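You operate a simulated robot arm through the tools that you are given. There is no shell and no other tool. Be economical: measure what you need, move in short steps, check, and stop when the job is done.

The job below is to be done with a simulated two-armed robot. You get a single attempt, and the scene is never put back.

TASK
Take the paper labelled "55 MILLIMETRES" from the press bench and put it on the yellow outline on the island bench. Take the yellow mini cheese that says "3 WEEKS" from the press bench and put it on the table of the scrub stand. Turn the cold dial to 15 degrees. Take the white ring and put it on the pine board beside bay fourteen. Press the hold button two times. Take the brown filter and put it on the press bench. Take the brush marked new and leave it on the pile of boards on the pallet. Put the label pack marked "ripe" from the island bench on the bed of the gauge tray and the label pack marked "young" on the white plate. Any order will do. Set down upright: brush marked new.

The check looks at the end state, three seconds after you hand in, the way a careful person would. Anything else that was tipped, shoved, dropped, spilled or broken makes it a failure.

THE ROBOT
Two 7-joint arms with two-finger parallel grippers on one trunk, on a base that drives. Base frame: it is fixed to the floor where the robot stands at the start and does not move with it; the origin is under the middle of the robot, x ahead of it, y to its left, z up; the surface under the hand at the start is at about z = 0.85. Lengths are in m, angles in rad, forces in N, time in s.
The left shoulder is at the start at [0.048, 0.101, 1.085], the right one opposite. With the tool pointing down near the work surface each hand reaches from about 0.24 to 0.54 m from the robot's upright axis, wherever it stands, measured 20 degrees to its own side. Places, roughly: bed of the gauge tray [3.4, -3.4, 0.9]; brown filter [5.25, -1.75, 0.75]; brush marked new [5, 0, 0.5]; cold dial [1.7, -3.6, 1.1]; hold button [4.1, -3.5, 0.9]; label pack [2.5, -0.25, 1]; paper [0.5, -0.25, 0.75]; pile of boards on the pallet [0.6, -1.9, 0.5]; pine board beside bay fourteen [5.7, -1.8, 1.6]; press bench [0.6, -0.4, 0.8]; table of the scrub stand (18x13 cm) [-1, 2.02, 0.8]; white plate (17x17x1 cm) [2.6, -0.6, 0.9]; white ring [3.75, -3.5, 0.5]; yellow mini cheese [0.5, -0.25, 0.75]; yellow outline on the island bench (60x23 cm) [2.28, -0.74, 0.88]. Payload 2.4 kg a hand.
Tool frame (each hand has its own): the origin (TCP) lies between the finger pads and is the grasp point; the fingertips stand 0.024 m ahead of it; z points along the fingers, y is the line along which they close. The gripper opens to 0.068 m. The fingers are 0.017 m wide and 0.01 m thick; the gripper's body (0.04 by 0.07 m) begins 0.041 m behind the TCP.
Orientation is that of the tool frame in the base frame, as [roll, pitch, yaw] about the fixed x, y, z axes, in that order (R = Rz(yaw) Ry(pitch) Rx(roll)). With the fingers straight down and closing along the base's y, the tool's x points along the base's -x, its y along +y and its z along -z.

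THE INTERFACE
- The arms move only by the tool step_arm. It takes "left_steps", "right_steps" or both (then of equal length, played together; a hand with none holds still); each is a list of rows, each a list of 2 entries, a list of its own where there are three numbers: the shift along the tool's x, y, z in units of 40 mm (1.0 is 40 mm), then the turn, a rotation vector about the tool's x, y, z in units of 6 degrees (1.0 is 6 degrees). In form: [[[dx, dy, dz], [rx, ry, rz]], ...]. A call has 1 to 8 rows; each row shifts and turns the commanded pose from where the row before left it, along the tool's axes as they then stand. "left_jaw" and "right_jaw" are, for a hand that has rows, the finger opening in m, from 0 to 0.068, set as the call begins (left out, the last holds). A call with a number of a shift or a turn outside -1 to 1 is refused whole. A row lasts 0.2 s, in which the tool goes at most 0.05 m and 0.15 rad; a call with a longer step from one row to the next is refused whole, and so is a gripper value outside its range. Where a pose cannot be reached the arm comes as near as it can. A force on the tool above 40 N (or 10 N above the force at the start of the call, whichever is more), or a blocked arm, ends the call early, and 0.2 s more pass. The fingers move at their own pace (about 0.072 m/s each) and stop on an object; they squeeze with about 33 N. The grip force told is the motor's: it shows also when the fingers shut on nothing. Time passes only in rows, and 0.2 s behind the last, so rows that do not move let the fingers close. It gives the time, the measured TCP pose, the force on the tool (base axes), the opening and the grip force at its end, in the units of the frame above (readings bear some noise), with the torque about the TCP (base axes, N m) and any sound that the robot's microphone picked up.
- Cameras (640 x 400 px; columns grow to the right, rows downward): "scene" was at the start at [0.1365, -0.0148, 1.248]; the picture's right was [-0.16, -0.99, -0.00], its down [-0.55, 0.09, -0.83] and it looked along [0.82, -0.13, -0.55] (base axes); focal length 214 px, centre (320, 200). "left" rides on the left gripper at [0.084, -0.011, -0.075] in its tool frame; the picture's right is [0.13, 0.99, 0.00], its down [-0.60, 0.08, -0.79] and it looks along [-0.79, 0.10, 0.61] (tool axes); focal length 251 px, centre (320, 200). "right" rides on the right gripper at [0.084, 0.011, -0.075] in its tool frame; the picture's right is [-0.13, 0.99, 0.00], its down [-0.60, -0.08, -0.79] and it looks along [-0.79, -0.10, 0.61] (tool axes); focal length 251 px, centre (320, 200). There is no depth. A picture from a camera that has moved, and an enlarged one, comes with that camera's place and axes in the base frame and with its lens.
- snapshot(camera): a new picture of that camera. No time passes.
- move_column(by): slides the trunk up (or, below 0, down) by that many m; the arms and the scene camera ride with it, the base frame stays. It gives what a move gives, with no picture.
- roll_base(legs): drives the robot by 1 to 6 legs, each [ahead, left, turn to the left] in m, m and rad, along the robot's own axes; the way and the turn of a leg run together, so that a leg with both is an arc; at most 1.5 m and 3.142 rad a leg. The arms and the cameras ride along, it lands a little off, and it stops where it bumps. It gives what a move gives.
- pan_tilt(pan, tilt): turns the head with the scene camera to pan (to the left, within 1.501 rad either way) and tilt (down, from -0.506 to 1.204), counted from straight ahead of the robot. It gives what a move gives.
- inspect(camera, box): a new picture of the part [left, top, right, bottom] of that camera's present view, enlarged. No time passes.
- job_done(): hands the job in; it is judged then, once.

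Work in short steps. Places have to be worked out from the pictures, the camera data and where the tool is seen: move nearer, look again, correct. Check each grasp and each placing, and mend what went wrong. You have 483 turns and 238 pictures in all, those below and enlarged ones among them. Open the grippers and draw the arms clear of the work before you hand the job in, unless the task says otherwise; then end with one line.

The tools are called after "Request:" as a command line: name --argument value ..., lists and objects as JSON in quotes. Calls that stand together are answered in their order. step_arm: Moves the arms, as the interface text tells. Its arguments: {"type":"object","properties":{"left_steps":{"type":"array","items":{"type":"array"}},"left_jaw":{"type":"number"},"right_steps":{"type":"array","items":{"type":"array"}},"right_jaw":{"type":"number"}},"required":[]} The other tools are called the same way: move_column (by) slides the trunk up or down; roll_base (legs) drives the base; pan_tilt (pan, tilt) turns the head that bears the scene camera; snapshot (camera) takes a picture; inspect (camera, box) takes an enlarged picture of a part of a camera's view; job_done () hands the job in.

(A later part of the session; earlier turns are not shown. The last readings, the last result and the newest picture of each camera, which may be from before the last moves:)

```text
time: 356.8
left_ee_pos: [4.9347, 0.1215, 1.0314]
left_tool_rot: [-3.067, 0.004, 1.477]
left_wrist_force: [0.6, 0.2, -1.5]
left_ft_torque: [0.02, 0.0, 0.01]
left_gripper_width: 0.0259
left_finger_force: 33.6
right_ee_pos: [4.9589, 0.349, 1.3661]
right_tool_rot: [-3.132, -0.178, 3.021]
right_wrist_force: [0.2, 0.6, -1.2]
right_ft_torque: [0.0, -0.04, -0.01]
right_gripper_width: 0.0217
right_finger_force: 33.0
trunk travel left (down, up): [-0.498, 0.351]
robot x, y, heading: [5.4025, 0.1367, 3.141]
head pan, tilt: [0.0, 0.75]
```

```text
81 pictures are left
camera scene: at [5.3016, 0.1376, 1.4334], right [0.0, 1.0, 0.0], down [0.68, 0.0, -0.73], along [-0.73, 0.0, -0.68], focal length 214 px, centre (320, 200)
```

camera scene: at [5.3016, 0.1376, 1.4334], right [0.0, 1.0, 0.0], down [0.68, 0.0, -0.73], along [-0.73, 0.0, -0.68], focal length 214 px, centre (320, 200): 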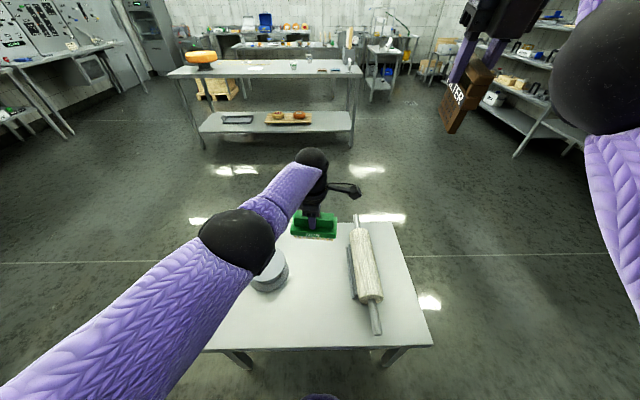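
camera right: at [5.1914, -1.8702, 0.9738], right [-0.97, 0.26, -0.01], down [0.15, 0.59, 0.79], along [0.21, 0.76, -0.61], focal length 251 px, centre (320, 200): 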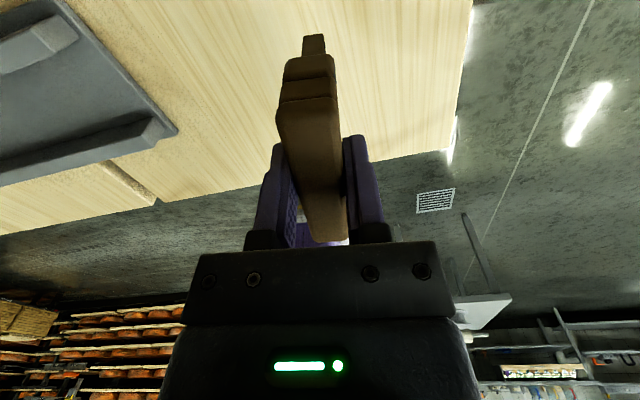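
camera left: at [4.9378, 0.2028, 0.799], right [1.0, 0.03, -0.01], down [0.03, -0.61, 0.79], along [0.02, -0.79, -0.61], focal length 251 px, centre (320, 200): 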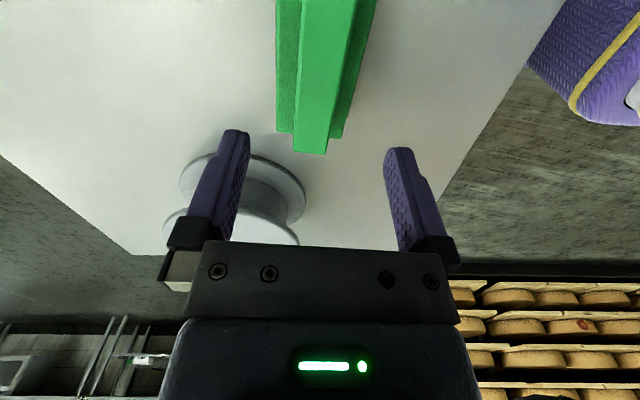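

The brush is held upright. Now I drive both items round to the pallet side.

Request:
step_arm --left_steps '[[[0, 0.6, 0], [-0.35, 0, 0]], [[0, 0.6, 0], [-0.35, 0, 0]]]'

Request:
roll_base --legs '[[0.0, 0.9, 0.0], [1.5, 0.0, 0.0], [0.4, 0.0, 0.0], [0.0, 1.3, 0.0], [1.5, 0.0, 0.0]]'

Request:
pan_tilt --pan 0.0 --tilt 0.45

Request:
snapshot --camera "scene"

```text
time: 357.4
left_ee_pos: [4.9824, 0.1161, 1.0284]
left_tool_rot: [-3.141, 0.007, 1.477]
left_wrist_force: [-0.2, 0.3, -1.8]
left_ft_torque: [0.02, 0.05, 0.01]
left_gripper_width: 0.0258
left_finger_force: 32.4
right_ee_pos: [4.9598, 0.3494, 1.3665]
right_tool_rot: [-3.132, -0.18, 3.021]
right_wrist_force: [-0.3, -0.5, -0.7]
right_ft_torque: [-0.04, -0.01, -0.03]
right_gripper_width: 0.0217
right_finger_force: 33.2
trunk travel left (down, up): [-0.498, 0.351]
robot x, y, heading: [5.4064, 0.1378, 3.134]
head pan, tilt: [0.0, 0.75]
```

```text
time: 384.3
left_ee_pos: [1.6058, -2.053, 1.0288]
left_tool_rot: [-3.139, 0.007, 1.469]
left_wrist_force: [0.3, 0.4, -1.9]
left_ft_torque: [0.01, 0.03, 0.01]
left_gripper_width: 0.0256
left_finger_force: 33.6
right_ee_pos: [1.5841, -1.8207, 1.3659]
right_tool_rot: [-3.132, -0.178, 3.016]
right_wrist_force: [0.1, -1.1, 0.2]
right_ft_torque: [-0.02, 0.01, -0.04]
right_gripper_width: 0.0218
right_finger_force: 33.2
trunk travel left (down, up): [-0.498, 0.351]
robot x, y, heading: [2.0301, -2.0341, 3.134]
head pan, tilt: [0.0, 0.75]
```

```text
time: 385.1
left_ee_pos: [1.6048, -2.0534, 1.0286]
left_tool_rot: [-3.139, 0.005, 1.47]
left_wrist_force: [-0.7, -0.4, -2.0]
left_ft_torque: [-0.02, 0.0, -0.02]
left_gripper_width: 0.0256
left_finger_force: 33.0
right_ee_pos: [1.585, -1.8203, 1.3659]
right_tool_rot: [-3.133, -0.178, 3.014]
right_wrist_force: [0.7, -0.1, -0.8]
right_ft_torque: [0.02, 0.0, -0.01]
right_gripper_width: 0.0217
right_finger_force: 33.5
trunk travel left (down, up): [-0.498, 0.351]
robot x, y, heading: [2.0353, -2.0365, 3.128]
head pan, tilt: [0.0, 0.45]
```

```text
80 pictures are left
camera scene: at [1.9169, -2.035, 1.4598], right [0.01, 1.0, 0.0], down [0.44, 0.0, -0.9], along [-0.9, 0.01, -0.44], focal length 214 px, centre (320, 200)
```

scene: 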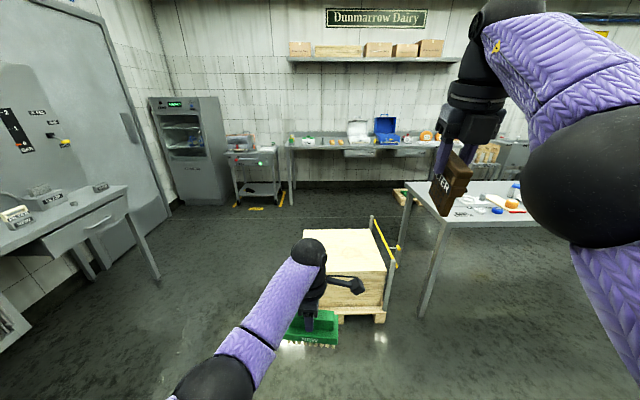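

The board pile on the pallet is ahead (x≈0.45–0.93, y≈-2.15…-1.65). I drive closer so the left hand is over it.

Request:
roll_base --legs '[[0.75, -0.1, 0.0]]'

Request:
pan_tilt --pan 0.0 --tilt 0.8

Request:
snapshot --camera "scene"

Request:
snapshot --camera "left"

```text
time: 389.2
left_ee_pos: [0.8598, -1.9511, 1.0278]
left_tool_rot: [-3.14, 0.008, 1.474]
left_wrist_force: [-0.6, 0.5, -1.7]
left_ft_torque: [0.0, 0.02, 0.03]
left_gripper_width: 0.0257
left_finger_force: 33.3
right_ee_pos: [0.8376, -1.7183, 1.368]
right_tool_rot: [-3.133, -0.178, 3.019]
right_wrist_force: [-0.6, 0.5, -1.2]
right_ft_torque: [-0.01, -0.05, -0.01]
right_gripper_width: 0.0217
right_finger_force: 33.5
trunk travel left (down, up): [-0.498, 0.351]
robot x, y, heading: [1.2829, -1.9295, 3.133]
head pan, tilt: [0.0, 0.45]
```

```text
time: 390.0
left_ee_pos: [0.8601, -1.9506, 1.0288]
left_tool_rot: [-3.138, 0.008, 1.475]
left_wrist_force: [-0.3, 0.2, -2.2]
left_ft_torque: [0.0, -0.04, 0.0]
left_gripper_width: 0.0257
left_finger_force: 33.2
right_ee_pos: [0.8393, -1.7172, 1.3667]
right_tool_rot: [-3.133, -0.178, 3.02]
right_wrist_force: [-1.0, -0.2, -1.3]
right_ft_torque: [0.03, -0.03, 0.02]
right_gripper_width: 0.0219
right_finger_force: 32.7
trunk travel left (down, up): [-0.498, 0.351]
robot x, y, heading: [1.2829, -1.9301, 3.139]
head pan, tilt: [0.0, 0.799]
```

```text
79 pictures are left
camera scene: at [1.1826, -1.9306, 1.4295], right [0.0, 1.0, 0.0], down [0.72, 0.0, -0.7], along [-0.7, 0.0, -0.72], focal length 214 px, centre (320, 200)
```

scene: 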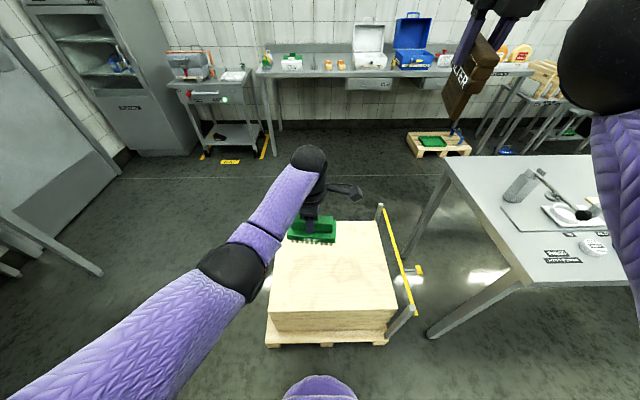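

```text
78 pictures are left
camera left: at [0.857, -1.8661, 1.1027], right [1.0, 0.03, 0.0], down [0.02, -0.6, 0.8], along [0.02, -0.8, -0.6], focal length 251 px, centre (320, 200)
```

left: 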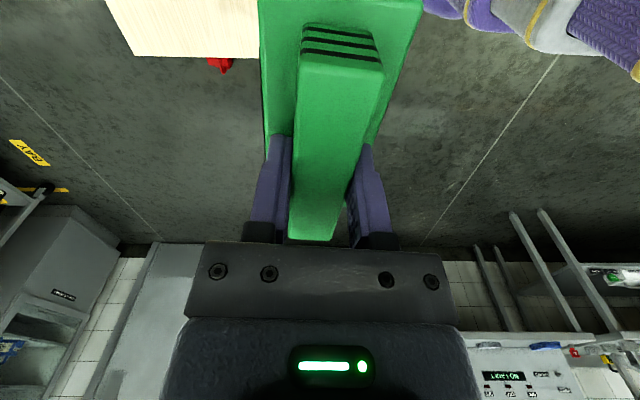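

Pile top z≈0.45. I first turn the right wrist back 90° (it's in an awkward flipped pose) so it behaves during trunk moves.

Request:
step_arm --right_steps '[[[0, 0, 0], [0, -0.85, 0]], [[0, 0, 0], [0, -0.85, 0]], [[0, 0, 0], [0, 0, -1]], [[0, 0, 0], [0, 0, -1]], [[0, 0, 0], [0, 0, -1]], [[0, 0, 0], [0, 0, -1]], [[0, 0, 0], [0, 0, -1]], [[0, 0, 0], [0, 0, -1]]]'

Request:
step_arm --right_steps '[[[0, 0, 0], [0, 0, -1]], [[0, 0, 0], [0, 0, -1]], [[0, 0, 0], [0, 0, -1]], [[0, 0, 0], [0, 0, -1]], [[0, 0, 0], [0, 0, -1]], [[0, 0, 0], [0, 0, -1]], [[0, 0, 0], [0, 0, -1]], [[0, 0, 0], [0, 0, -1]]]'

Request:
roll_base --legs '[[0.09, 0.0, 0.0]]'

Request:
move_column --by -0.38

Request:
snapshot --camera "scene"

```text
time: 391.8
left_ee_pos: [0.8603, -1.9499, 1.0283]
left_tool_rot: [-3.14, 0.008, 1.475]
left_wrist_force: [-0.8, -1.1, -2.3]
left_ft_torque: [0.02, 0.03, 0.02]
left_gripper_width: 0.0256
left_finger_force: 33.2
right_ee_pos: [0.8621, -1.7329, 1.3574]
right_tool_rot: [-3.138, -0.007, -2.632]
right_wrist_force: [0.1, -0.3, -1.4]
right_ft_torque: [0.02, 0.01, -0.02]
right_gripper_width: 0.0217
right_finger_force: 32.8
right hand out of reach, approached as far as the arm can: row 1, 2
trunk travel left (down, up): [-0.498, 0.351]
robot x, y, heading: [1.285, -1.9289, 3.136]
head pan, tilt: [0.0, 0.799]
```

```text
time: 393.6
left_ee_pos: [0.8603, -1.9501, 1.0277]
left_tool_rot: [-3.138, 0.008, 1.474]
left_wrist_force: [-0.3, -1.0, -1.4]
left_ft_torque: [-0.01, -0.04, 0.02]
left_gripper_width: 0.0258
left_finger_force: 32.9
right_ee_pos: [0.8607, -1.7312, 1.3572]
right_tool_rot: [3.141, -0.009, -1.795]
right_wrist_force: [0.9, 0.8, -0.9]
right_ft_torque: [0.01, 0.0, 0.03]
right_gripper_width: 0.022
right_finger_force: 33.2
trunk travel left (down, up): [-0.498, 0.351]
robot x, y, heading: [1.2835, -1.9292, 3.139]
head pan, tilt: [0.0, 0.799]
```

```text
time: 394.7
left_ee_pos: [0.7684, -1.9489, 1.0292]
left_tool_rot: [-3.14, 0.007, 1.472]
left_wrist_force: [-0.7, -0.1, -1.6]
left_ft_torque: [0.01, 0.0, 0.0]
left_gripper_width: 0.0256
left_finger_force: 33.1
right_ee_pos: [0.7696, -1.7308, 1.3567]
right_tool_rot: [3.141, -0.009, -1.797]
right_wrist_force: [-0.2, -0.6, -1.8]
right_ft_torque: [0.0, -0.04, 0.02]
right_gripper_width: 0.0216
right_finger_force: 33.3
trunk travel left (down, up): [-0.498, 0.351]
robot x, y, heading: [1.1927, -1.9302, 3.144]
head pan, tilt: [0.0, 0.799]
```

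```text
time: 398.4
left_ee_pos: [0.7699, -1.9496, 0.6483]
left_tool_rot: [-3.136, 0.007, 1.472]
left_wrist_force: [0.0, -0.3, -1.6]
left_ft_torque: [-0.01, -0.01, 0.0]
left_gripper_width: 0.0256
left_finger_force: 33.0
right_ee_pos: [0.7712, -1.7307, 0.9768]
right_tool_rot: [3.14, -0.009, -1.795]
right_wrist_force: [0.8, 1.1, -1.2]
right_ft_torque: [-0.02, 0.02, 0.01]
right_gripper_width: 0.0218
right_finger_force: 32.7
trunk travel left (down, up): [-0.118, 0.731]
robot x, y, heading: [1.1902, -1.9288, 3.139]
head pan, tilt: [0.0, 0.799]
```

```text
77 pictures are left
camera scene: at [1.0169, -1.9298, 1.0442], right [0.0, 1.0, 0.0], down [0.72, 0.0, -0.7], along [-0.7, 0.0, -0.72], focal length 214 px, centre (320, 200)
```

scene: 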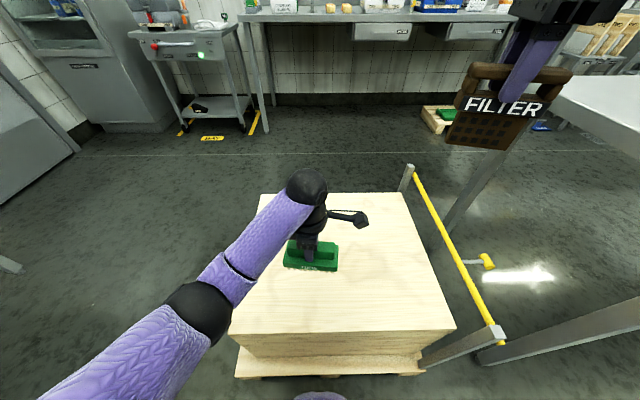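

FILTER label confirmed, and the brush hovers over the pile. I lower the left hand.

Request:
step_arm --left_steps '[[[0, 0, 0.7], [0, 0, 0]], [[0, 0, 0.7], [0, 0, 0]], [[0, 0, 0.5], [0, 0, 0]]]'

Request:
inspect --camera "scene" --box '[220, 180, 400, 300]'

```text
time: 399.2
left_ee_pos: [0.7709, -1.9498, 0.5727]
left_tool_rot: [-3.14, 0.007, 1.473]
left_wrist_force: [0.4, -0.7, -1.2]
left_ft_torque: [-0.03, 0.01, -0.01]
left_gripper_width: 0.0257
left_finger_force: 32.6
right_ee_pos: [0.7722, -1.7305, 0.9779]
right_tool_rot: [-3.142, -0.007, -1.795]
right_wrist_force: [-0.2, 0.1, -1.2]
right_ft_torque: [0.02, -0.02, 0.01]
right_gripper_width: 0.0217
right_finger_force: 33.2
trunk travel left (down, up): [-0.118, 0.731]
robot x, y, heading: [1.196, -1.931, 3.131]
head pan, tilt: [0.0, 0.799]
```

```text
3.33 times, centred on (310, 240) of scene
camera zoom: at [1.0168, -1.9298, 1.0442], right [0.0, 1.0, 0.0], down [0.72, 0.0, -0.7], along [-0.7, 0.0, -0.72], focal length 715 px, centre (353, 67)
```

zoom: 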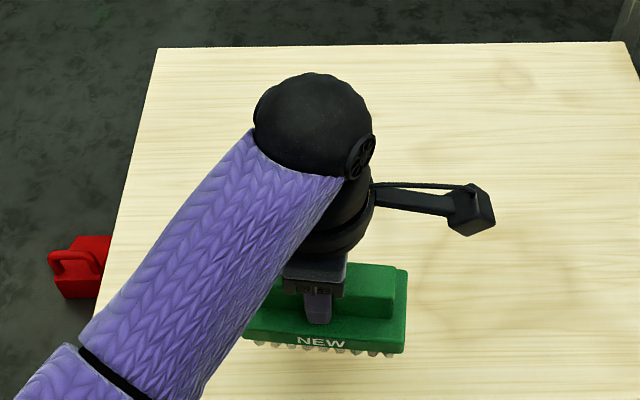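

Close to the pile; I continue in small steps.

Request:
step_arm --left_steps '[[[0, 0, 0.2], [0, 0, 0]], [[0, 0, 0.2], [0, 0, 0]]]'

Request:
step_arm --left_steps '[[[0, 0, 0.12], [0, 0, 0]], [[0, 0, 0.12], [0, 0, 0]]]'

```text
time: 399.8
left_ee_pos: [0.7701, -1.9512, 0.5561]
left_tool_rot: [-3.14, 0.007, 1.473]
left_wrist_force: [0.1, -0.3, -2.2]
left_ft_torque: [0.02, -0.01, -0.01]
left_gripper_width: 0.0257
left_finger_force: 32.7
right_ee_pos: [0.7721, -1.7307, 0.9767]
right_tool_rot: [-3.141, -0.008, -1.795]
right_wrist_force: [0.8, -0.6, -0.5]
right_ft_torque: [-0.01, 0.0, 0.0]
right_gripper_width: 0.0218
right_finger_force: 32.7
trunk travel left (down, up): [-0.118, 0.731]
robot x, y, heading: [1.1951, -1.9302, 3.138]
head pan, tilt: [0.0, 0.799]
```

```text
time: 400.4
left_ee_pos: [0.7691, -1.9515, 0.5471]
left_tool_rot: [-3.141, 0.008, 1.475]
left_wrist_force: [0.2, 0.7, -1.9]
left_ft_torque: [0.0, 0.0, -0.01]
left_gripper_width: 0.0254
left_finger_force: 33.0
right_ee_pos: [0.7717, -1.7302, 0.9772]
right_tool_rot: [3.141, -0.009, -1.796]
right_wrist_force: [-0.6, -0.2, -0.3]
right_ft_torque: [-0.01, -0.02, -0.01]
right_gripper_width: 0.0218
right_finger_force: 32.8
trunk travel left (down, up): [-0.118, 0.731]
robot x, y, heading: [1.1969, -1.9297, 3.135]
head pan, tilt: [0.0, 0.799]
```

Request:
step_arm --left_steps '[[[0, 0, 0.12], [0, 0, 0]], [[0, 0, 0.12], [0, 0, 0]]]'

Request:
step_arm --left_steps '[[[0, 0, 0.12], [0, 0, 0]], [[0, 0, 0.1], [0, 0, 0]]]'

Request:
inspect --camera "scene" --box '[220, 180, 400, 300]'

```text
time: 401.0
left_ee_pos: [0.7702, -1.9512, 0.5373]
left_tool_rot: [-3.138, 0.004, 1.475]
left_wrist_force: [-0.6, -1.0, -1.3]
left_ft_torque: [0.01, 0.0, 0.03]
left_gripper_width: 0.0257
left_finger_force: 32.9
right_ee_pos: [0.7714, -1.7295, 0.9767]
right_tool_rot: [3.141, -0.009, -1.797]
right_wrist_force: [0.6, -0.5, -1.8]
right_ft_torque: [0.01, 0.0, -0.02]
right_gripper_width: 0.0214
right_finger_force: 33.0
trunk travel left (down, up): [-0.118, 0.731]
robot x, y, heading: [1.1935, -1.9321, 3.138]
head pan, tilt: [0.0, 0.799]
```

```text
time: 401.6
left_ee_pos: [0.7709, -1.9491, 0.528]
left_tool_rot: [-3.137, 0.007, 1.474]
left_wrist_force: [0.3, -0.1, -1.3]
left_ft_torque: [-0.01, -0.01, -0.02]
left_gripper_width: 0.0255
left_finger_force: 33.2
right_ee_pos: [0.7722, -1.7315, 0.9759]
right_tool_rot: [-3.141, -0.008, -1.796]
right_wrist_force: [0.1, 0.7, -0.9]
right_ft_torque: [-0.03, -0.03, 0.01]
right_gripper_width: 0.0218
right_finger_force: 32.5
trunk travel left (down, up): [-0.118, 0.731]
robot x, y, heading: [1.1952, -1.9329, 3.139]
head pan, tilt: [0.0, 0.799]
```

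```text
3.33 times, centred on (310, 240) of scene
camera zoom: at [1.0168, -1.9298, 1.0442], right [0.0, 1.0, 0.0], down [0.72, 0.0, -0.7], along [-0.7, 0.0, -0.72], focal length 715 px, centre (353, 67)
```

zoom: 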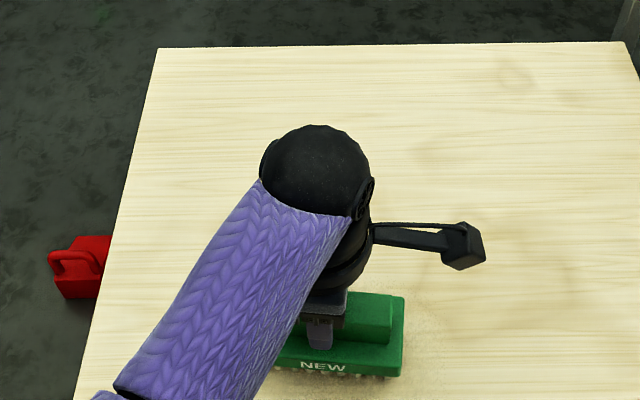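

Request:
step_arm --left_steps '[[[0, 0, 0.1], [0, 0, 0]], [[0, 0, 0.1], [0, 0, 0]]]'

Request:
step_arm --left_steps '[[[0, 0, 0.08], [0, 0, 0]], [[0, 0, 0.08], [0, 0, 0]]]'

```text
time: 402.2
left_ee_pos: [0.7703, -1.9507, 0.5237]
left_tool_rot: [-3.135, 0.005, 1.474]
left_wrist_force: [0.3, -6.5, 17.9]
left_ft_torque: [0.63, -0.34, -0.12]
left_gripper_width: 0.0259
left_finger_force: 33.0
right_ee_pos: [0.7716, -1.7316, 0.979]
right_tool_rot: [3.14, -0.009, -1.796]
right_wrist_force: [-0.2, 0.1, -1.7]
right_ft_torque: [0.0, -0.04, 0.01]
right_gripper_width: 0.0219
right_finger_force: 33.3
trunk travel left (down, up): [-0.118, 0.731]
robot x, y, heading: [1.1923, -1.931, 3.139]
head pan, tilt: [0.0, 0.799]
```

```text
time: 402.9
left_ee_pos: [0.7699, -1.9502, 0.5186]
left_tool_rot: [-3.134, 0.006, 1.473]
left_wrist_force: [7.6, -3.0, 26.3]
left_ft_torque: [-0.5, -1.07, 0.04]
left_gripper_width: 0.0256
left_finger_force: 32.8
right_ee_pos: [0.7725, -1.731, 0.9775]
right_tool_rot: [3.139, -0.009, -1.796]
right_wrist_force: [-0.4, 0.2, -0.4]
right_ft_torque: [0.0, 0.0, -0.02]
right_gripper_width: 0.0217
right_finger_force: 33.5
trunk travel left (down, up): [-0.118, 0.731]
robot x, y, heading: [1.1932, -1.9295, 3.136]
head pan, tilt: [0.0, 0.799]
stopped in row 2 (left hand): the force on the tool passed its limit at 42 N (the readings are from after the stop); the commanded pose is now the measured one
```

Contact made. I open and rise straight up.

Request:
step_arm --left_steps '[[[0, 0, 0], [0, 0, 0]], [[0, 0, 0], [0, 0, 0]], [[0, 0, 0], [0, 0, 0]]]' --left_jaw 0.068

Request:
step_arm --left_steps '[[[0, 0, -0.5], [0, 0, 0]], [[0, 0, -0.8], [0, 0, 0]], [[0, 0, -0.9], [0, 0, 0]], [[0, 0, -0.9], [0, 0, 0]], [[0, 0, -0.9], [0, 0, 0]]]'

Request:
move_column --by 0.2

Request:
snapshot --camera "scene"

```text
time: 403.7
left_ee_pos: [0.7666, -1.9494, 0.5193]
left_tool_rot: [-3.127, 0.004, 1.473]
left_wrist_force: [-2.2, -2.5, 22.4]
left_ft_torque: [-0.11, -0.7, -0.1]
left_gripper_width: 0.0666
left_finger_force: 0.0
right_ee_pos: [0.7723, -1.73, 0.9766]
right_tool_rot: [3.139, -0.006, -1.797]
right_wrist_force: [0.0, 0.6, -1.0]
right_ft_torque: [0.01, -0.01, 0.01]
right_gripper_width: 0.0217
right_finger_force: 33.6
trunk travel left (down, up): [-0.118, 0.731]
robot x, y, heading: [1.1904, -1.931, 3.137]
head pan, tilt: [0.0, 0.799]
stopped in row 3 (left hand): the force on the tool passed its limit at 41 N (the readings are from after the stop); the commanded pose is now the measured one
```

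```text
time: 404.9
left_ee_pos: [0.7473, -1.9431, 0.6556]
left_tool_rot: [-3.134, 0.004, 1.473]
left_wrist_force: [-0.1, 0.2, 0.1]
left_ft_torque: [0.01, 0.0, 0.0]
left_gripper_width: 0.068
left_finger_force: 0.1
left hand out of reach, approached as far as the arm can: row 4, 5
right_ee_pos: [0.7717, -1.7303, 0.9764]
right_tool_rot: [3.14, -0.009, -1.795]
right_wrist_force: [0.4, -0.2, -1.8]
right_ft_torque: [0.02, 0.0, -0.03]
right_gripper_width: 0.0218
right_finger_force: 33.5
trunk travel left (down, up): [-0.118, 0.731]
robot x, y, heading: [1.1883, -1.9309, 3.136]
head pan, tilt: [0.0, 0.799]
```

```text
time: 407.1
left_ee_pos: [0.7485, -1.9435, 0.8546]
left_tool_rot: [-3.133, 0.006, 1.474]
left_wrist_force: [-0.3, -0.6, 0.0]
left_ft_torque: [-0.02, 0.03, 0.0]
left_gripper_width: 0.0681
left_finger_force: 0.1
right_ee_pos: [0.772, -1.7312, 1.1765]
right_tool_rot: [3.141, -0.007, -1.798]
right_wrist_force: [0.4, 1.3, -0.7]
right_ft_torque: [0.0, -0.01, -0.01]
right_gripper_width: 0.0217
right_finger_force: 33.1
trunk travel left (down, up): [-0.318, 0.531]
robot x, y, heading: [1.1916, -1.9282, 3.133]
head pan, tilt: [0.0, 0.799]
```

```text
74 pictures are left
camera scene: at [1.0682, -1.9299, 1.2481], right [0.01, 1.0, 0.0], down [0.72, 0.0, -0.7], along [-0.7, 0.0, -0.72], focal length 214 px, centre (320, 200)
```

scene: 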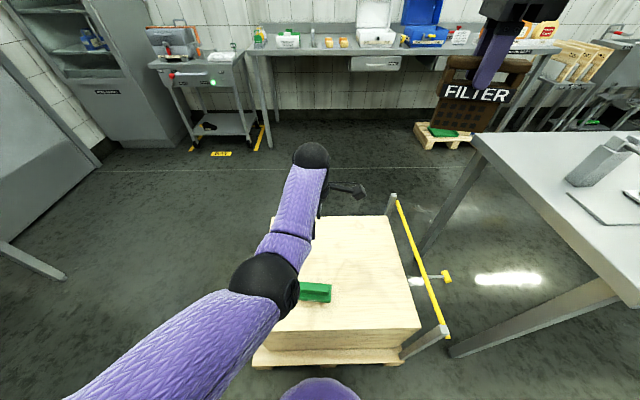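

Request:
inspect --camera "scene" --box '[270, 250, 370, 330]'

Request:
snapshot --camera "left"

```text
5.00 times, centred on (320, 290) of scene
camera zoom: at [1.0682, -1.9299, 1.2481], right [0.01, 1.0, 0.0], down [0.72, 0.0, -0.7], along [-0.7, 0.0, -0.72], focal length 1072 px, centre (320, -250)
```

zoom: 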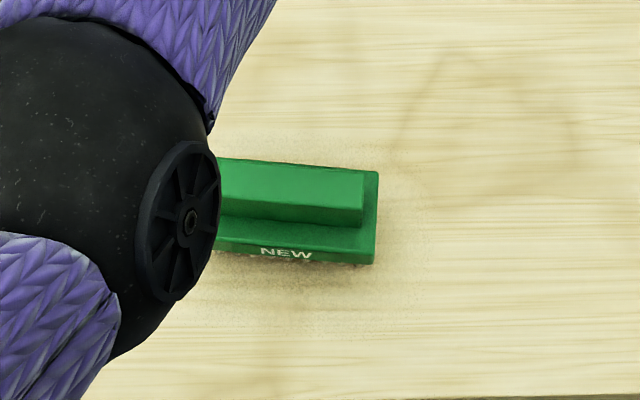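

```text
72 pictures are left
camera left: at [0.7462, -1.8596, 0.9288], right [1.0, 0.03, -0.01], down [0.03, -0.61, 0.8], along [0.02, -0.79, -0.61], focal length 251 px, centre (320, 200)
```

left: 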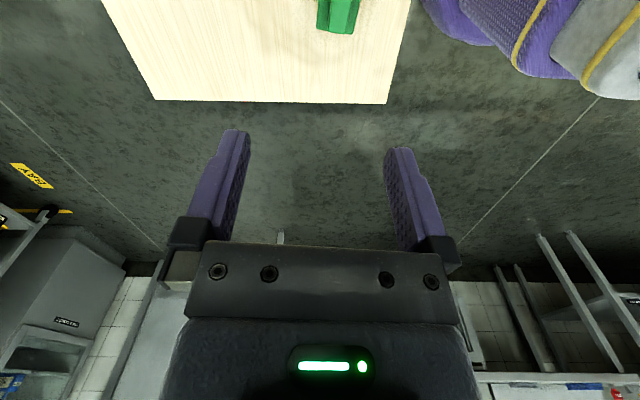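

Brush stands upright on the pile. Now to the press bench's east side with the filter.

Request:
roll_base --legs '[[-0.4, 0.0, 0.0], [0.0, -0.8, 0.0]]'

Request:
pan_tilt --pan -0.1 --tilt 0.7

Request:
snapshot --camera "scene"

```text
time: 413.5
left_ee_pos: [1.161, -1.1395, 0.8551]
left_tool_rot: [-3.133, 0.002, 1.456]
left_wrist_force: [0.0, 0.2, -0.2]
left_ft_torque: [0.02, -0.02, 0.03]
left_gripper_width: 0.0681
left_finger_force: 0.0
right_ee_pos: [1.187, -0.9256, 1.1774]
right_tool_rot: [3.141, -0.008, -1.813]
right_wrist_force: [-0.5, -0.2, -1.2]
right_ft_torque: [0.01, 0.02, 0.0]
right_gripper_width: 0.0219
right_finger_force: 33.0
trunk travel left (down, up): [-0.318, 0.531]
robot x, y, heading: [1.6054, -1.1313, 3.115]
head pan, tilt: [0.0, 0.799]
```

```text
time: 414.1
left_ee_pos: [1.1586, -1.1396, 0.8554]
left_tool_rot: [-3.132, 0.005, 1.455]
left_wrist_force: [0.1, 0.4, -0.4]
left_ft_torque: [0.04, 0.0, 0.01]
left_gripper_width: 0.0679
left_finger_force: 0.0
right_ee_pos: [1.1864, -0.9271, 1.1769]
right_tool_rot: [3.14, -0.01, -1.813]
right_wrist_force: [0.3, 0.4, -1.7]
right_ft_torque: [-0.01, 0.02, 0.01]
right_gripper_width: 0.0217
right_finger_force: 32.6
trunk travel left (down, up): [-0.318, 0.531]
robot x, y, heading: [1.6053, -1.1356, 3.117]
head pan, tilt: [-0.099, 0.7]
```

```text
71 pictures are left
camera scene: at [1.4757, -1.122, 1.2564], right [0.12, 0.99, 0.0], down [0.64, -0.08, -0.76], along [-0.76, 0.09, -0.64], focal length 214 px, centre (320, 200)
```

scene: 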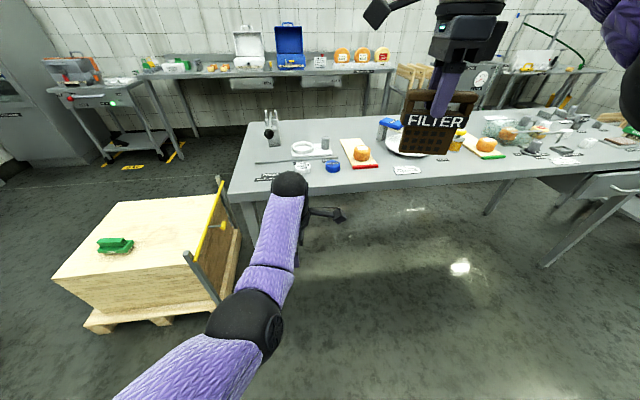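

Request:
inspect --camera "scene" --box '[240, 100, 560, 220]'

```text
2.00 times, centred on (400, 160) of scene
camera zoom: at [1.4757, -1.122, 1.2564], right [0.12, 0.99, 0.0], down [0.64, -0.08, -0.76], along [-0.76, 0.09, -0.64], focal length 429 px, centre (160, 280)
```

zoom: 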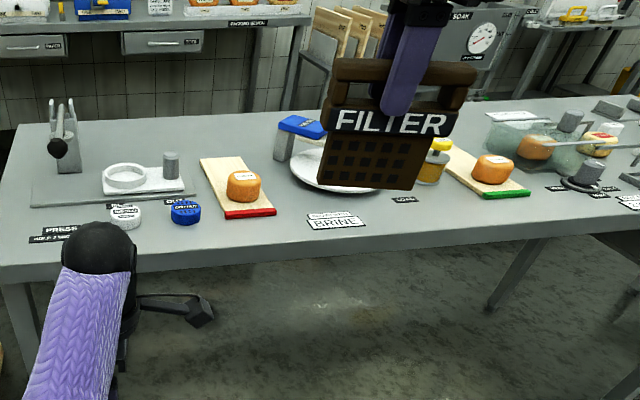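

A free strip lies at about [0.89, -0.55] on the east edge between the BRINE sign and the green-edged board. I raise the trunk 0.15 m (left hand clear of the bench) and drive into position.

Request:
move_column --by 0.18

Request:
roll_base --legs '[[0.0, -0.4, 0.0], [0.25, 0.0, 0.0]]'

Request:
pan_tilt --pan -0.3 --tilt 0.85

Request:
snapshot --camera "scene"

Request:
snapshot --camera "right"

```text
time: 416.1
left_ee_pos: [1.1603, -1.1388, 1.0354]
left_tool_rot: [-3.133, 0.003, 1.455]
left_wrist_force: [-0.2, -0.2, 0.4]
left_ft_torque: [-0.01, 0.01, -0.01]
left_gripper_width: 0.0681
left_finger_force: 0.0
right_ee_pos: [1.1864, -0.9252, 1.3569]
right_tool_rot: [3.141, -0.009, -1.813]
right_wrist_force: [-0.3, 0.0, -1.7]
right_ft_torque: [-0.01, 0.03, 0.01]
right_gripper_width: 0.0218
right_finger_force: 32.5
trunk travel left (down, up): [-0.498, 0.351]
robot x, y, heading: [1.6075, -1.1315, 3.119]
head pan, tilt: [-0.099, 0.7]
```

```text
time: 420.0
left_ee_pos: [0.9209, -0.7523, 1.0356]
left_tool_rot: [-3.133, 0.002, 1.473]
left_wrist_force: [0.0, 0.1, -0.2]
left_ft_torque: [0.03, 0.01, 0.01]
left_gripper_width: 0.0681
left_finger_force: 0.1
right_ee_pos: [0.9434, -0.5389, 1.3571]
right_tool_rot: [3.142, -0.009, -1.797]
right_wrist_force: [-0.4, -0.6, -1.6]
right_ft_torque: [0.05, 0.03, -0.01]
right_gripper_width: 0.0218
right_finger_force: 33.2
trunk travel left (down, up): [-0.498, 0.351]
robot x, y, heading: [1.3685, -0.7399, 3.134]
head pan, tilt: [-0.099, 0.7]
```

```text
time: 420.7
left_ee_pos: [0.9209, -0.7513, 1.0348]
left_tool_rot: [-3.134, 0.004, 1.474]
left_wrist_force: [1.0, 0.8, -0.1]
left_ft_torque: [0.0, -0.01, 0.03]
left_gripper_width: 0.0683
left_finger_force: 0.0
right_ee_pos: [0.944, -0.5404, 1.3556]
right_tool_rot: [3.141, -0.008, -1.799]
right_wrist_force: [0.2, 0.6, -1.4]
right_ft_torque: [0.0, -0.02, 0.0]
right_gripper_width: 0.0215
right_finger_force: 32.8
trunk travel left (down, up): [-0.498, 0.351]
robot x, y, heading: [1.3658, -0.7393, 3.139]
head pan, tilt: [-0.3, 0.85]
```

```text
69 pictures are left
camera scene: at [1.2715, -0.7158, 1.4255], right [0.3, 0.95, 0.0], down [0.72, -0.23, -0.66], along [-0.63, 0.2, -0.75], focal length 214 px, centre (320, 200)
```

scene: 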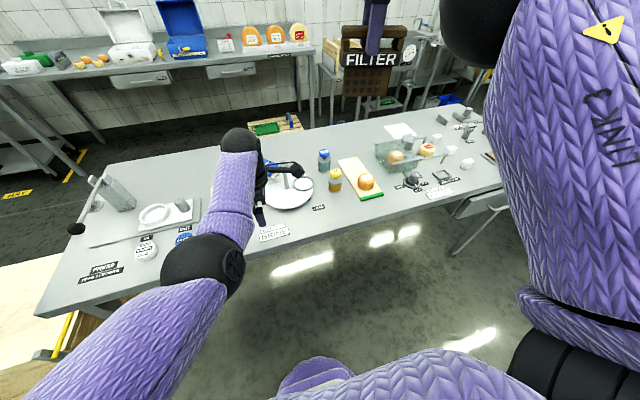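

```text
68 pictures are left
camera right: at [0.9151, -0.6181, 1.4324], right [-0.94, 0.35, 0.0], down [0.22, 0.58, 0.79], along [0.27, 0.74, -0.62], focal length 251 px, centre (320, 200)
```

right: 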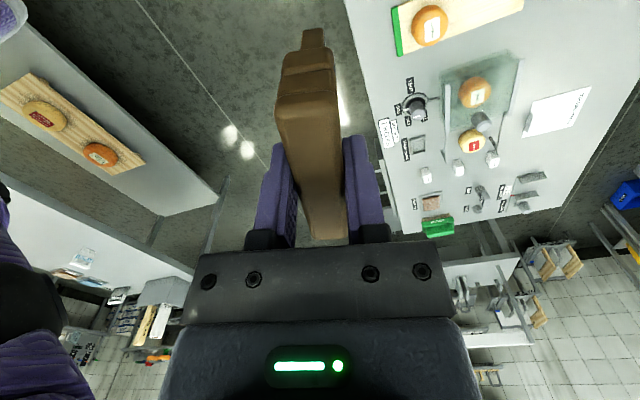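

Free spot at [0.866, -0.52]. I move the left hand aside (-y) and lower the filter towards it.

Request:
step_arm --left_steps '[[[-0.8, 0.3, 0], [0, 0, 0]], [[-0.8, 0.3, 0], [0, 0, 0]], [[-0.8, 0.3, 0], [0, 0, 0]]]'

Request:
step_arm --right_steps '[[[0, 0.25, 0.9], [0, 0, 0]], [[0, 0.25, 0.9], [0, 0, 0]], [[0, 0.25, 0.9], [0, 0, 0]], [[0, 0.25, 0.9], [0, 0, 0]], [[0, 0.25, 0.9], [0, 0, 0]], [[0, 0.25, 0.9], [0, 0, 0]], [[0, 0.25, 0.9], [0, 0, 0]], [[0, 0.2, 0.9], [0, 0, 0]]]'

Request:
snapshot --camera "scene"

Request:
snapshot --camera "right"

```text
time: 421.5
left_ee_pos: [0.9472, -0.8531, 1.0342]
left_tool_rot: [-3.132, 0.003, 1.474]
left_wrist_force: [-0.7, 0.0, -0.2]
left_ft_torque: [-0.01, 0.01, 0.04]
left_gripper_width: 0.068
left_finger_force: 0.1
right_ee_pos: [0.9452, -0.5392, 1.3561]
right_tool_rot: [3.14, -0.009, -1.8]
right_wrist_force: [-0.3, -0.2, 0.0]
right_ft_torque: [0.0, 0.0, -0.01]
right_gripper_width: 0.0216
right_finger_force: 32.7
trunk travel left (down, up): [-0.498, 0.351]
robot x, y, heading: [1.3642, -0.7391, 3.136]
head pan, tilt: [-0.3, 0.85]
```

```text
time: 423.3
left_ee_pos: [0.9489, -0.8539, 1.0346]
left_tool_rot: [-3.132, 0.003, 1.473]
left_wrist_force: [0.7, 0.1, -0.7]
left_ft_torque: [0.0, 0.01, 0.01]
left_gripper_width: 0.068
left_finger_force: 0.0
right_ee_pos: [0.8824, -0.5278, 1.0676]
right_tool_rot: [3.14, -0.008, -1.798]
right_wrist_force: [0.6, 0.9, -2.0]
right_ft_torque: [0.02, 0.02, 0.0]
right_gripper_width: 0.0218
right_finger_force: 33.0
right hand out of reach, approached as far as the arm can: row 8
trunk travel left (down, up): [-0.498, 0.351]
robot x, y, heading: [1.3651, -0.7359, 3.135]
head pan, tilt: [-0.3, 0.85]
```

```text
67 pictures are left
camera scene: at [1.2713, -0.7164, 1.4254], right [0.3, 0.95, 0.0], down [0.72, -0.23, -0.66], along [-0.63, 0.2, -0.75], focal length 214 px, centre (320, 200)
```

scene: 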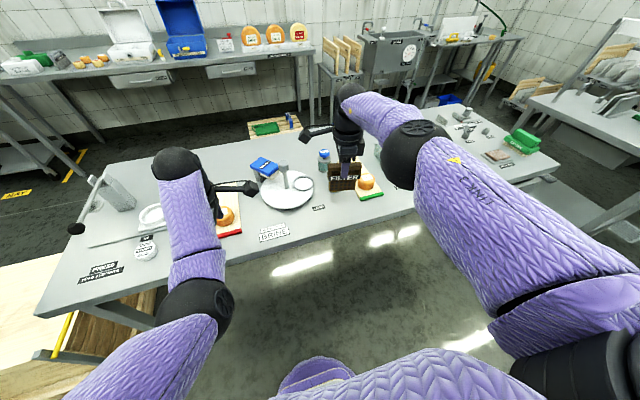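

```text
66 pictures are left
camera right: at [0.8527, -0.6085, 1.1439], right [-0.94, 0.35, 0.0], down [0.21, 0.58, 0.79], along [0.28, 0.74, -0.62], focal length 251 px, centre (320, 200)
```

right: 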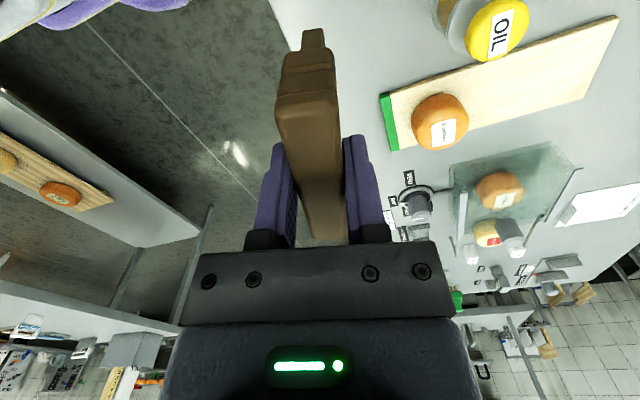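

Bench edge is at x≈0.918 here. I nudge the base 2.5 cm ahead so the filter sits ~5–6 cm inside, and lower.

Request:
roll_base --legs '[[0.025, 0.0, 0.0]]'

Request:
step_arm --right_steps '[[[0, 0, 0.9], [0, 0, 0]], [[0, 0, 0.9], [0, 0, 0]], [[0, 0, 0.7], [0, 0, 0]]]'

Request:
inspect --camera "scene" --box '[260, 130, 420, 250]'

```text
time: 424.1
left_ee_pos: [0.9213, -0.8525, 1.0341]
left_tool_rot: [-3.135, 0.004, 1.472]
left_wrist_force: [1.1, -0.9, -0.1]
left_ft_torque: [0.0, -0.03, -0.03]
left_gripper_width: 0.0678
left_finger_force: 0.0
right_ee_pos: [0.856, -0.5292, 1.0689]
right_tool_rot: [-3.141, -0.009, -1.798]
right_wrist_force: [-0.3, 0.8, -1.9]
right_ft_torque: [0.02, 0.0, -0.02]
right_gripper_width: 0.0216
right_finger_force: 32.9
trunk travel left (down, up): [-0.498, 0.351]
robot x, y, heading: [1.3426, -0.7393, 3.137]
head pan, tilt: [-0.3, 0.85]
```

```text
time: 424.9
left_ee_pos: [0.9229, -0.8519, 1.0341]
left_tool_rot: [-3.132, 0.005, 1.472]
left_wrist_force: [0.1, 0.4, -0.5]
left_ft_torque: [-0.03, 0.0, 0.03]
left_gripper_width: 0.068
left_finger_force: 0.1
right_ee_pos: [0.8808, -0.5343, 0.9679]
right_tool_rot: [3.141, -0.01, -1.798]
right_wrist_force: [1.2, -0.3, -0.9]
right_ft_torque: [-0.04, 0.02, 0.0]
right_gripper_width: 0.0215
right_finger_force: 33.6
right hand out of reach, approached as far as the arm can: row 1, 2, 3
trunk travel left (down, up): [-0.498, 0.351]
robot x, y, heading: [1.3436, -0.7376, 3.136]
head pan, tilt: [-0.3, 0.85]
```

```text
3.33 times, centred on (340, 190) of scene
camera zoom: at [1.2468, -0.7148, 1.4254], right [0.3, 0.95, 0.0], down [0.72, -0.23, -0.66], along [-0.63, 0.2, -0.75], focal length 715 px, centre (253, 233)
```

zoom: 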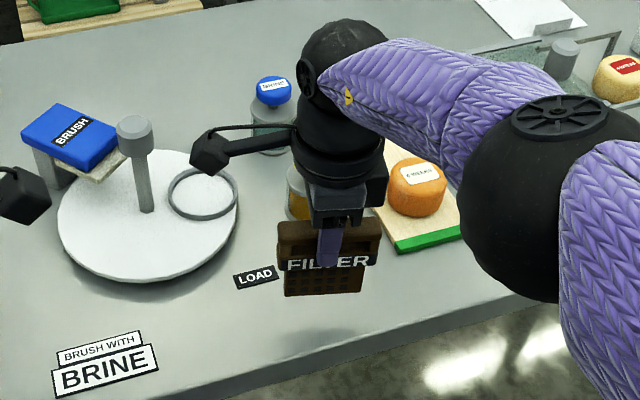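

I nudge the base 2.5 cm more inward and use the trunk to lower.

Request:
roll_base --legs '[[0.025, 0.0, 0.0]]'

Request:
move_column --by -0.03

Request:
inspect --camera "scene" --box '[260, 130, 420, 250]'

```text
time: 425.8
left_ee_pos: [0.8963, -0.8525, 1.0337]
left_tool_rot: [-3.136, 0.003, 1.474]
left_wrist_force: [-1.0, 0.0, -0.7]
left_ft_torque: [-0.01, -0.04, -0.01]
left_gripper_width: 0.0682
left_finger_force: 0.1
right_ee_pos: [0.8552, -0.5356, 0.9674]
right_tool_rot: [-3.141, -0.008, -1.799]
right_wrist_force: [-0.9, 0.0, -1.1]
right_ft_torque: [-0.01, 0.01, 0.0]
right_gripper_width: 0.0217
right_finger_force: 33.3
trunk travel left (down, up): [-0.498, 0.351]
robot x, y, heading: [1.319, -0.7415, 3.142]
head pan, tilt: [-0.3, 0.85]
```

```text
time: 426.5
left_ee_pos: [0.8979, -0.8515, 1.0046]
left_tool_rot: [-3.133, 0.004, 1.471]
left_wrist_force: [0.2, 0.4, -0.4]
left_ft_torque: [0.01, 0.0, -0.02]
left_gripper_width: 0.0681
left_finger_force: 0.0
right_ee_pos: [0.8548, -0.5354, 0.9388]
right_tool_rot: [3.139, -0.009, -1.797]
right_wrist_force: [0.3, -1.2, -0.4]
right_ft_torque: [0.02, -0.01, 0.03]
right_gripper_width: 0.0215
right_finger_force: 33.2
trunk travel left (down, up): [-0.468, 0.381]
robot x, y, heading: [1.3177, -0.7387, 3.138]
head pan, tilt: [-0.3, 0.85]
```

```text
3.33 times, centred on (340, 190) of scene
camera zoom: at [1.2187, -0.7154, 1.3953], right [0.3, 0.95, 0.0], down [0.72, -0.23, -0.66], along [-0.63, 0.2, -0.75], focal length 715 px, centre (253, 233)
```

zoom: 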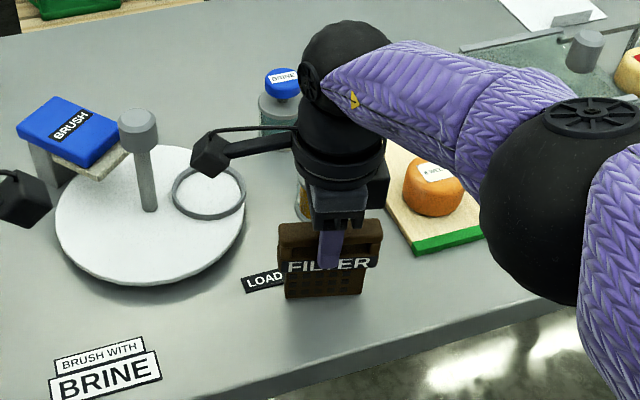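

Almost down; I shift 1.5 cm away from the LOAD label and lower the last centimetre by trunk.

Request:
step_arm --right_steps '[[[-0.45, 0, 0], [0, 0, 0]], [[0, 0, 0], [0, 0, 0]]]'

Request:
move_column --by -0.01

Request:
inspect --camera "scene" --box '[260, 130, 420, 250]'

```text
time: 427.1
left_ee_pos: [0.8968, -0.8513, 1.0047]
left_tool_rot: [-3.134, 0.003, 1.473]
left_wrist_force: [-0.4, -0.1, -0.1]
left_ft_torque: [0.02, -0.03, 0.01]
left_gripper_width: 0.0678
left_finger_force: 0.0
right_ee_pos: [0.859, -0.5174, 0.9377]
right_tool_rot: [3.14, -0.009, -1.799]
right_wrist_force: [-0.4, -0.1, -1.4]
right_ft_torque: [-0.01, -0.02, 0.02]
right_gripper_width: 0.0218
right_finger_force: 32.7
trunk travel left (down, up): [-0.468, 0.381]
robot x, y, heading: [1.3179, -0.7372, 3.134]
head pan, tilt: [-0.3, 0.85]
```

```text
time: 427.7
left_ee_pos: [0.8974, -0.8532, 0.995]
left_tool_rot: [-3.128, 0.003, 1.473]
left_wrist_force: [0.3, -0.3, -0.2]
left_ft_torque: [-0.03, 0.03, 0.04]
left_gripper_width: 0.0681
left_finger_force: 0.0
right_ee_pos: [0.8603, -0.5176, 0.9307]
right_tool_rot: [3.136, -0.008, -1.797]
right_wrist_force: [-0.8, -1.9, 20.9]
right_ft_torque: [-0.38, 0.2, -0.04]
right_gripper_width: 0.0216
right_finger_force: 33.1
trunk travel left (down, up): [-0.458, 0.391]
robot x, y, heading: [1.3196, -0.7377, 3.135]
head pan, tilt: [-0.3, 0.85]
```

```text
3.33 times, centred on (340, 190) of scene
camera zoom: at [1.2191, -0.7166, 1.3855], right [0.3, 0.95, 0.0], down [0.72, -0.23, -0.66], along [-0.63, 0.2, -0.75], focal length 715 px, centre (253, 233)
```

zoom: 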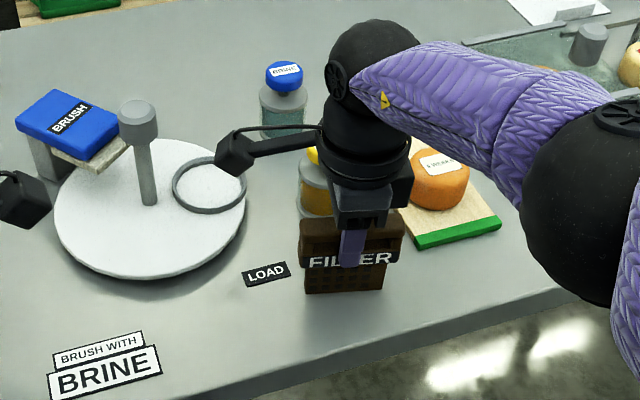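

Contact (21 N). I open and rise by trunk and arm.

Request:
step_arm --right_steps '[[[0, 0, 0], [0, 0, 0]], [[0, 0, 0], [0, 0, 0]], [[0, 0, 0], [0, 0, 0]]]' --right_jaw 0.06

Request:
move_column --by 0.15

Request:
snapshot --camera "scene"

```text
time: 428.5
left_ee_pos: [0.8985, -0.8517, 0.9947]
left_tool_rot: [-3.134, 0.003, 1.473]
left_wrist_force: [-0.1, 0.7, 0.2]
left_ft_torque: [-0.01, -0.01, 0.01]
left_gripper_width: 0.0681
left_finger_force: 0.0
right_ee_pos: [0.86, -0.5173, 0.9279]
right_tool_rot: [3.141, -0.008, -1.798]
right_wrist_force: [0.2, -1.4, 0.7]
right_ft_torque: [0.03, 0.01, 0.05]
right_gripper_width: 0.0601
right_finger_force: 0.1
trunk travel left (down, up): [-0.458, 0.391]
robot x, y, heading: [1.3181, -0.7387, 3.137]
head pan, tilt: [-0.3, 0.85]
```

```text
time: 430.2
left_ee_pos: [0.8969, -0.8532, 1.1455]
left_tool_rot: [-3.133, 0.003, 1.473]
left_wrist_force: [0.3, -0.8, -0.9]
left_ft_torque: [0.03, -0.03, 0.0]
left_gripper_width: 0.068
left_finger_force: 0.0
right_ee_pos: [0.8604, -0.5183, 1.0774]
right_tool_rot: [3.14, -0.009, -1.797]
right_wrist_force: [0.2, -0.2, -0.2]
right_ft_torque: [-0.02, -0.01, 0.0]
right_gripper_width: 0.0601
right_finger_force: 0.0
trunk travel left (down, up): [-0.608, 0.241]
robot x, y, heading: [1.3206, -0.738, 3.137]
head pan, tilt: [-0.3, 0.85]
```

```text
62 pictures are left
camera scene: at [1.2282, -0.7156, 1.5356], right [0.3, 0.95, 0.0], down [0.72, -0.23, -0.66], along [-0.63, 0.2, -0.75], focal length 214 px, centre (320, 200)
```

scene: 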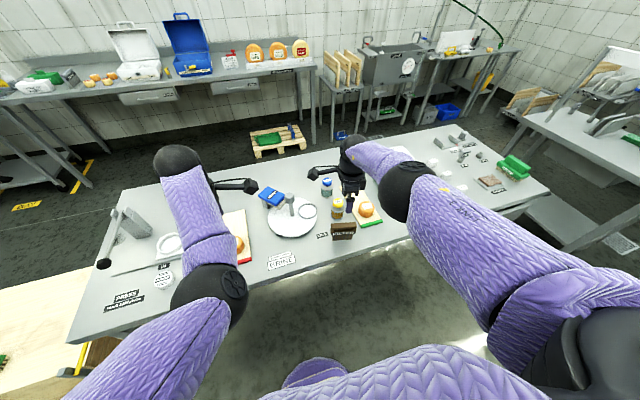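

Filter stands on the press bench. Next the cold dial: I back off, go south and turn towards the panel.

Request:
roll_base --legs '[[-0.35, 0.0, 0.0], [0.0, 1.4, 0.0], [0.0, 0.0, 1.575], [0.0, 0.0, 0.0]]'

Request:
pan_tilt --pan 0.0 --tilt 0.25

Request:
snapshot --camera "scene"

```text
time: 443.1
left_ee_pos: [1.7849, -2.5281, 1.145]
left_tool_rot: [-3.132, 0.003, 3.061]
left_wrist_force: [0.2, 0.2, -0.5]
left_ft_torque: [-0.03, 0.01, 0.0]
left_gripper_width: 0.068
left_finger_force: 0.0
right_ee_pos: [1.4508, -2.5703, 1.0792]
right_tool_rot: [3.141, -0.008, -0.211]
right_wrist_force: [-0.7, -0.2, 0.3]
right_ft_torque: [0.02, 0.03, 0.01]
right_gripper_width: 0.0599
right_finger_force: 0.0
trunk travel left (down, up): [-0.608, 0.241]
robot x, y, heading: [1.6612, -2.1073, -1.564]
head pan, tilt: [-0.3, 0.85]
```

```text
time: 444.1
left_ee_pos: [1.7866, -2.5291, 1.1451]
left_tool_rot: [-3.132, 0.004, 3.06]
left_wrist_force: [0.2, 0.5, -0.6]
left_ft_torque: [-0.04, 0.03, 0.02]
left_gripper_width: 0.068
left_finger_force: 0.1
right_ee_pos: [1.4509, -2.5709, 1.0781]
right_tool_rot: [3.138, -0.01, -0.212]
right_wrist_force: [-0.1, 0.1, 0.0]
right_ft_torque: [0.0, -0.03, -0.01]
right_gripper_width: 0.06
right_finger_force: 0.0
trunk travel left (down, up): [-0.608, 0.241]
robot x, y, heading: [1.6623, -2.1117, -1.561]
head pan, tilt: [0.0, 0.25]
```

```text
61 pictures are left
camera scene: at [1.6661, -2.2184, 1.5887], right [-1.0, -0.01, 0.0], down [0.0, 0.25, -0.97], along [0.01, -0.97, -0.25], focal length 214 px, centre (320, 200)
```

scene: 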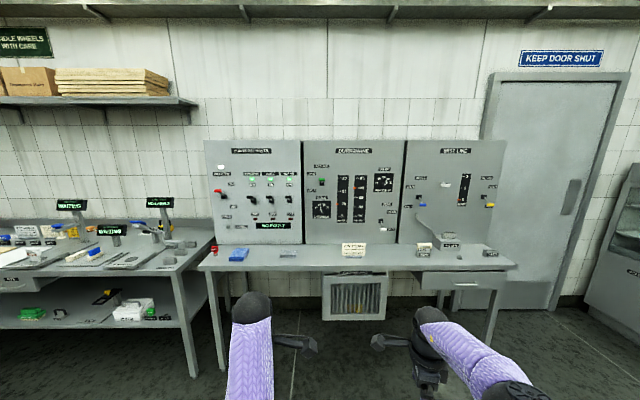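

Request:
inspect --camera "scene" --box '[296, 140, 416, 260]'

```text
3.33 times, centred on (356, 200) of scene
camera zoom: at [1.6661, -2.2184, 1.5887], right [-1.0, -0.01, 0.0], down [0.0, 0.25, -0.97], along [0.01, -0.97, -0.25], focal length 715 px, centre (200, 200)
```

zoom: 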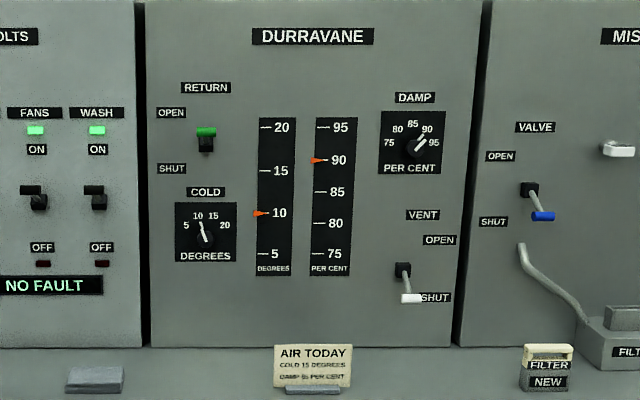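

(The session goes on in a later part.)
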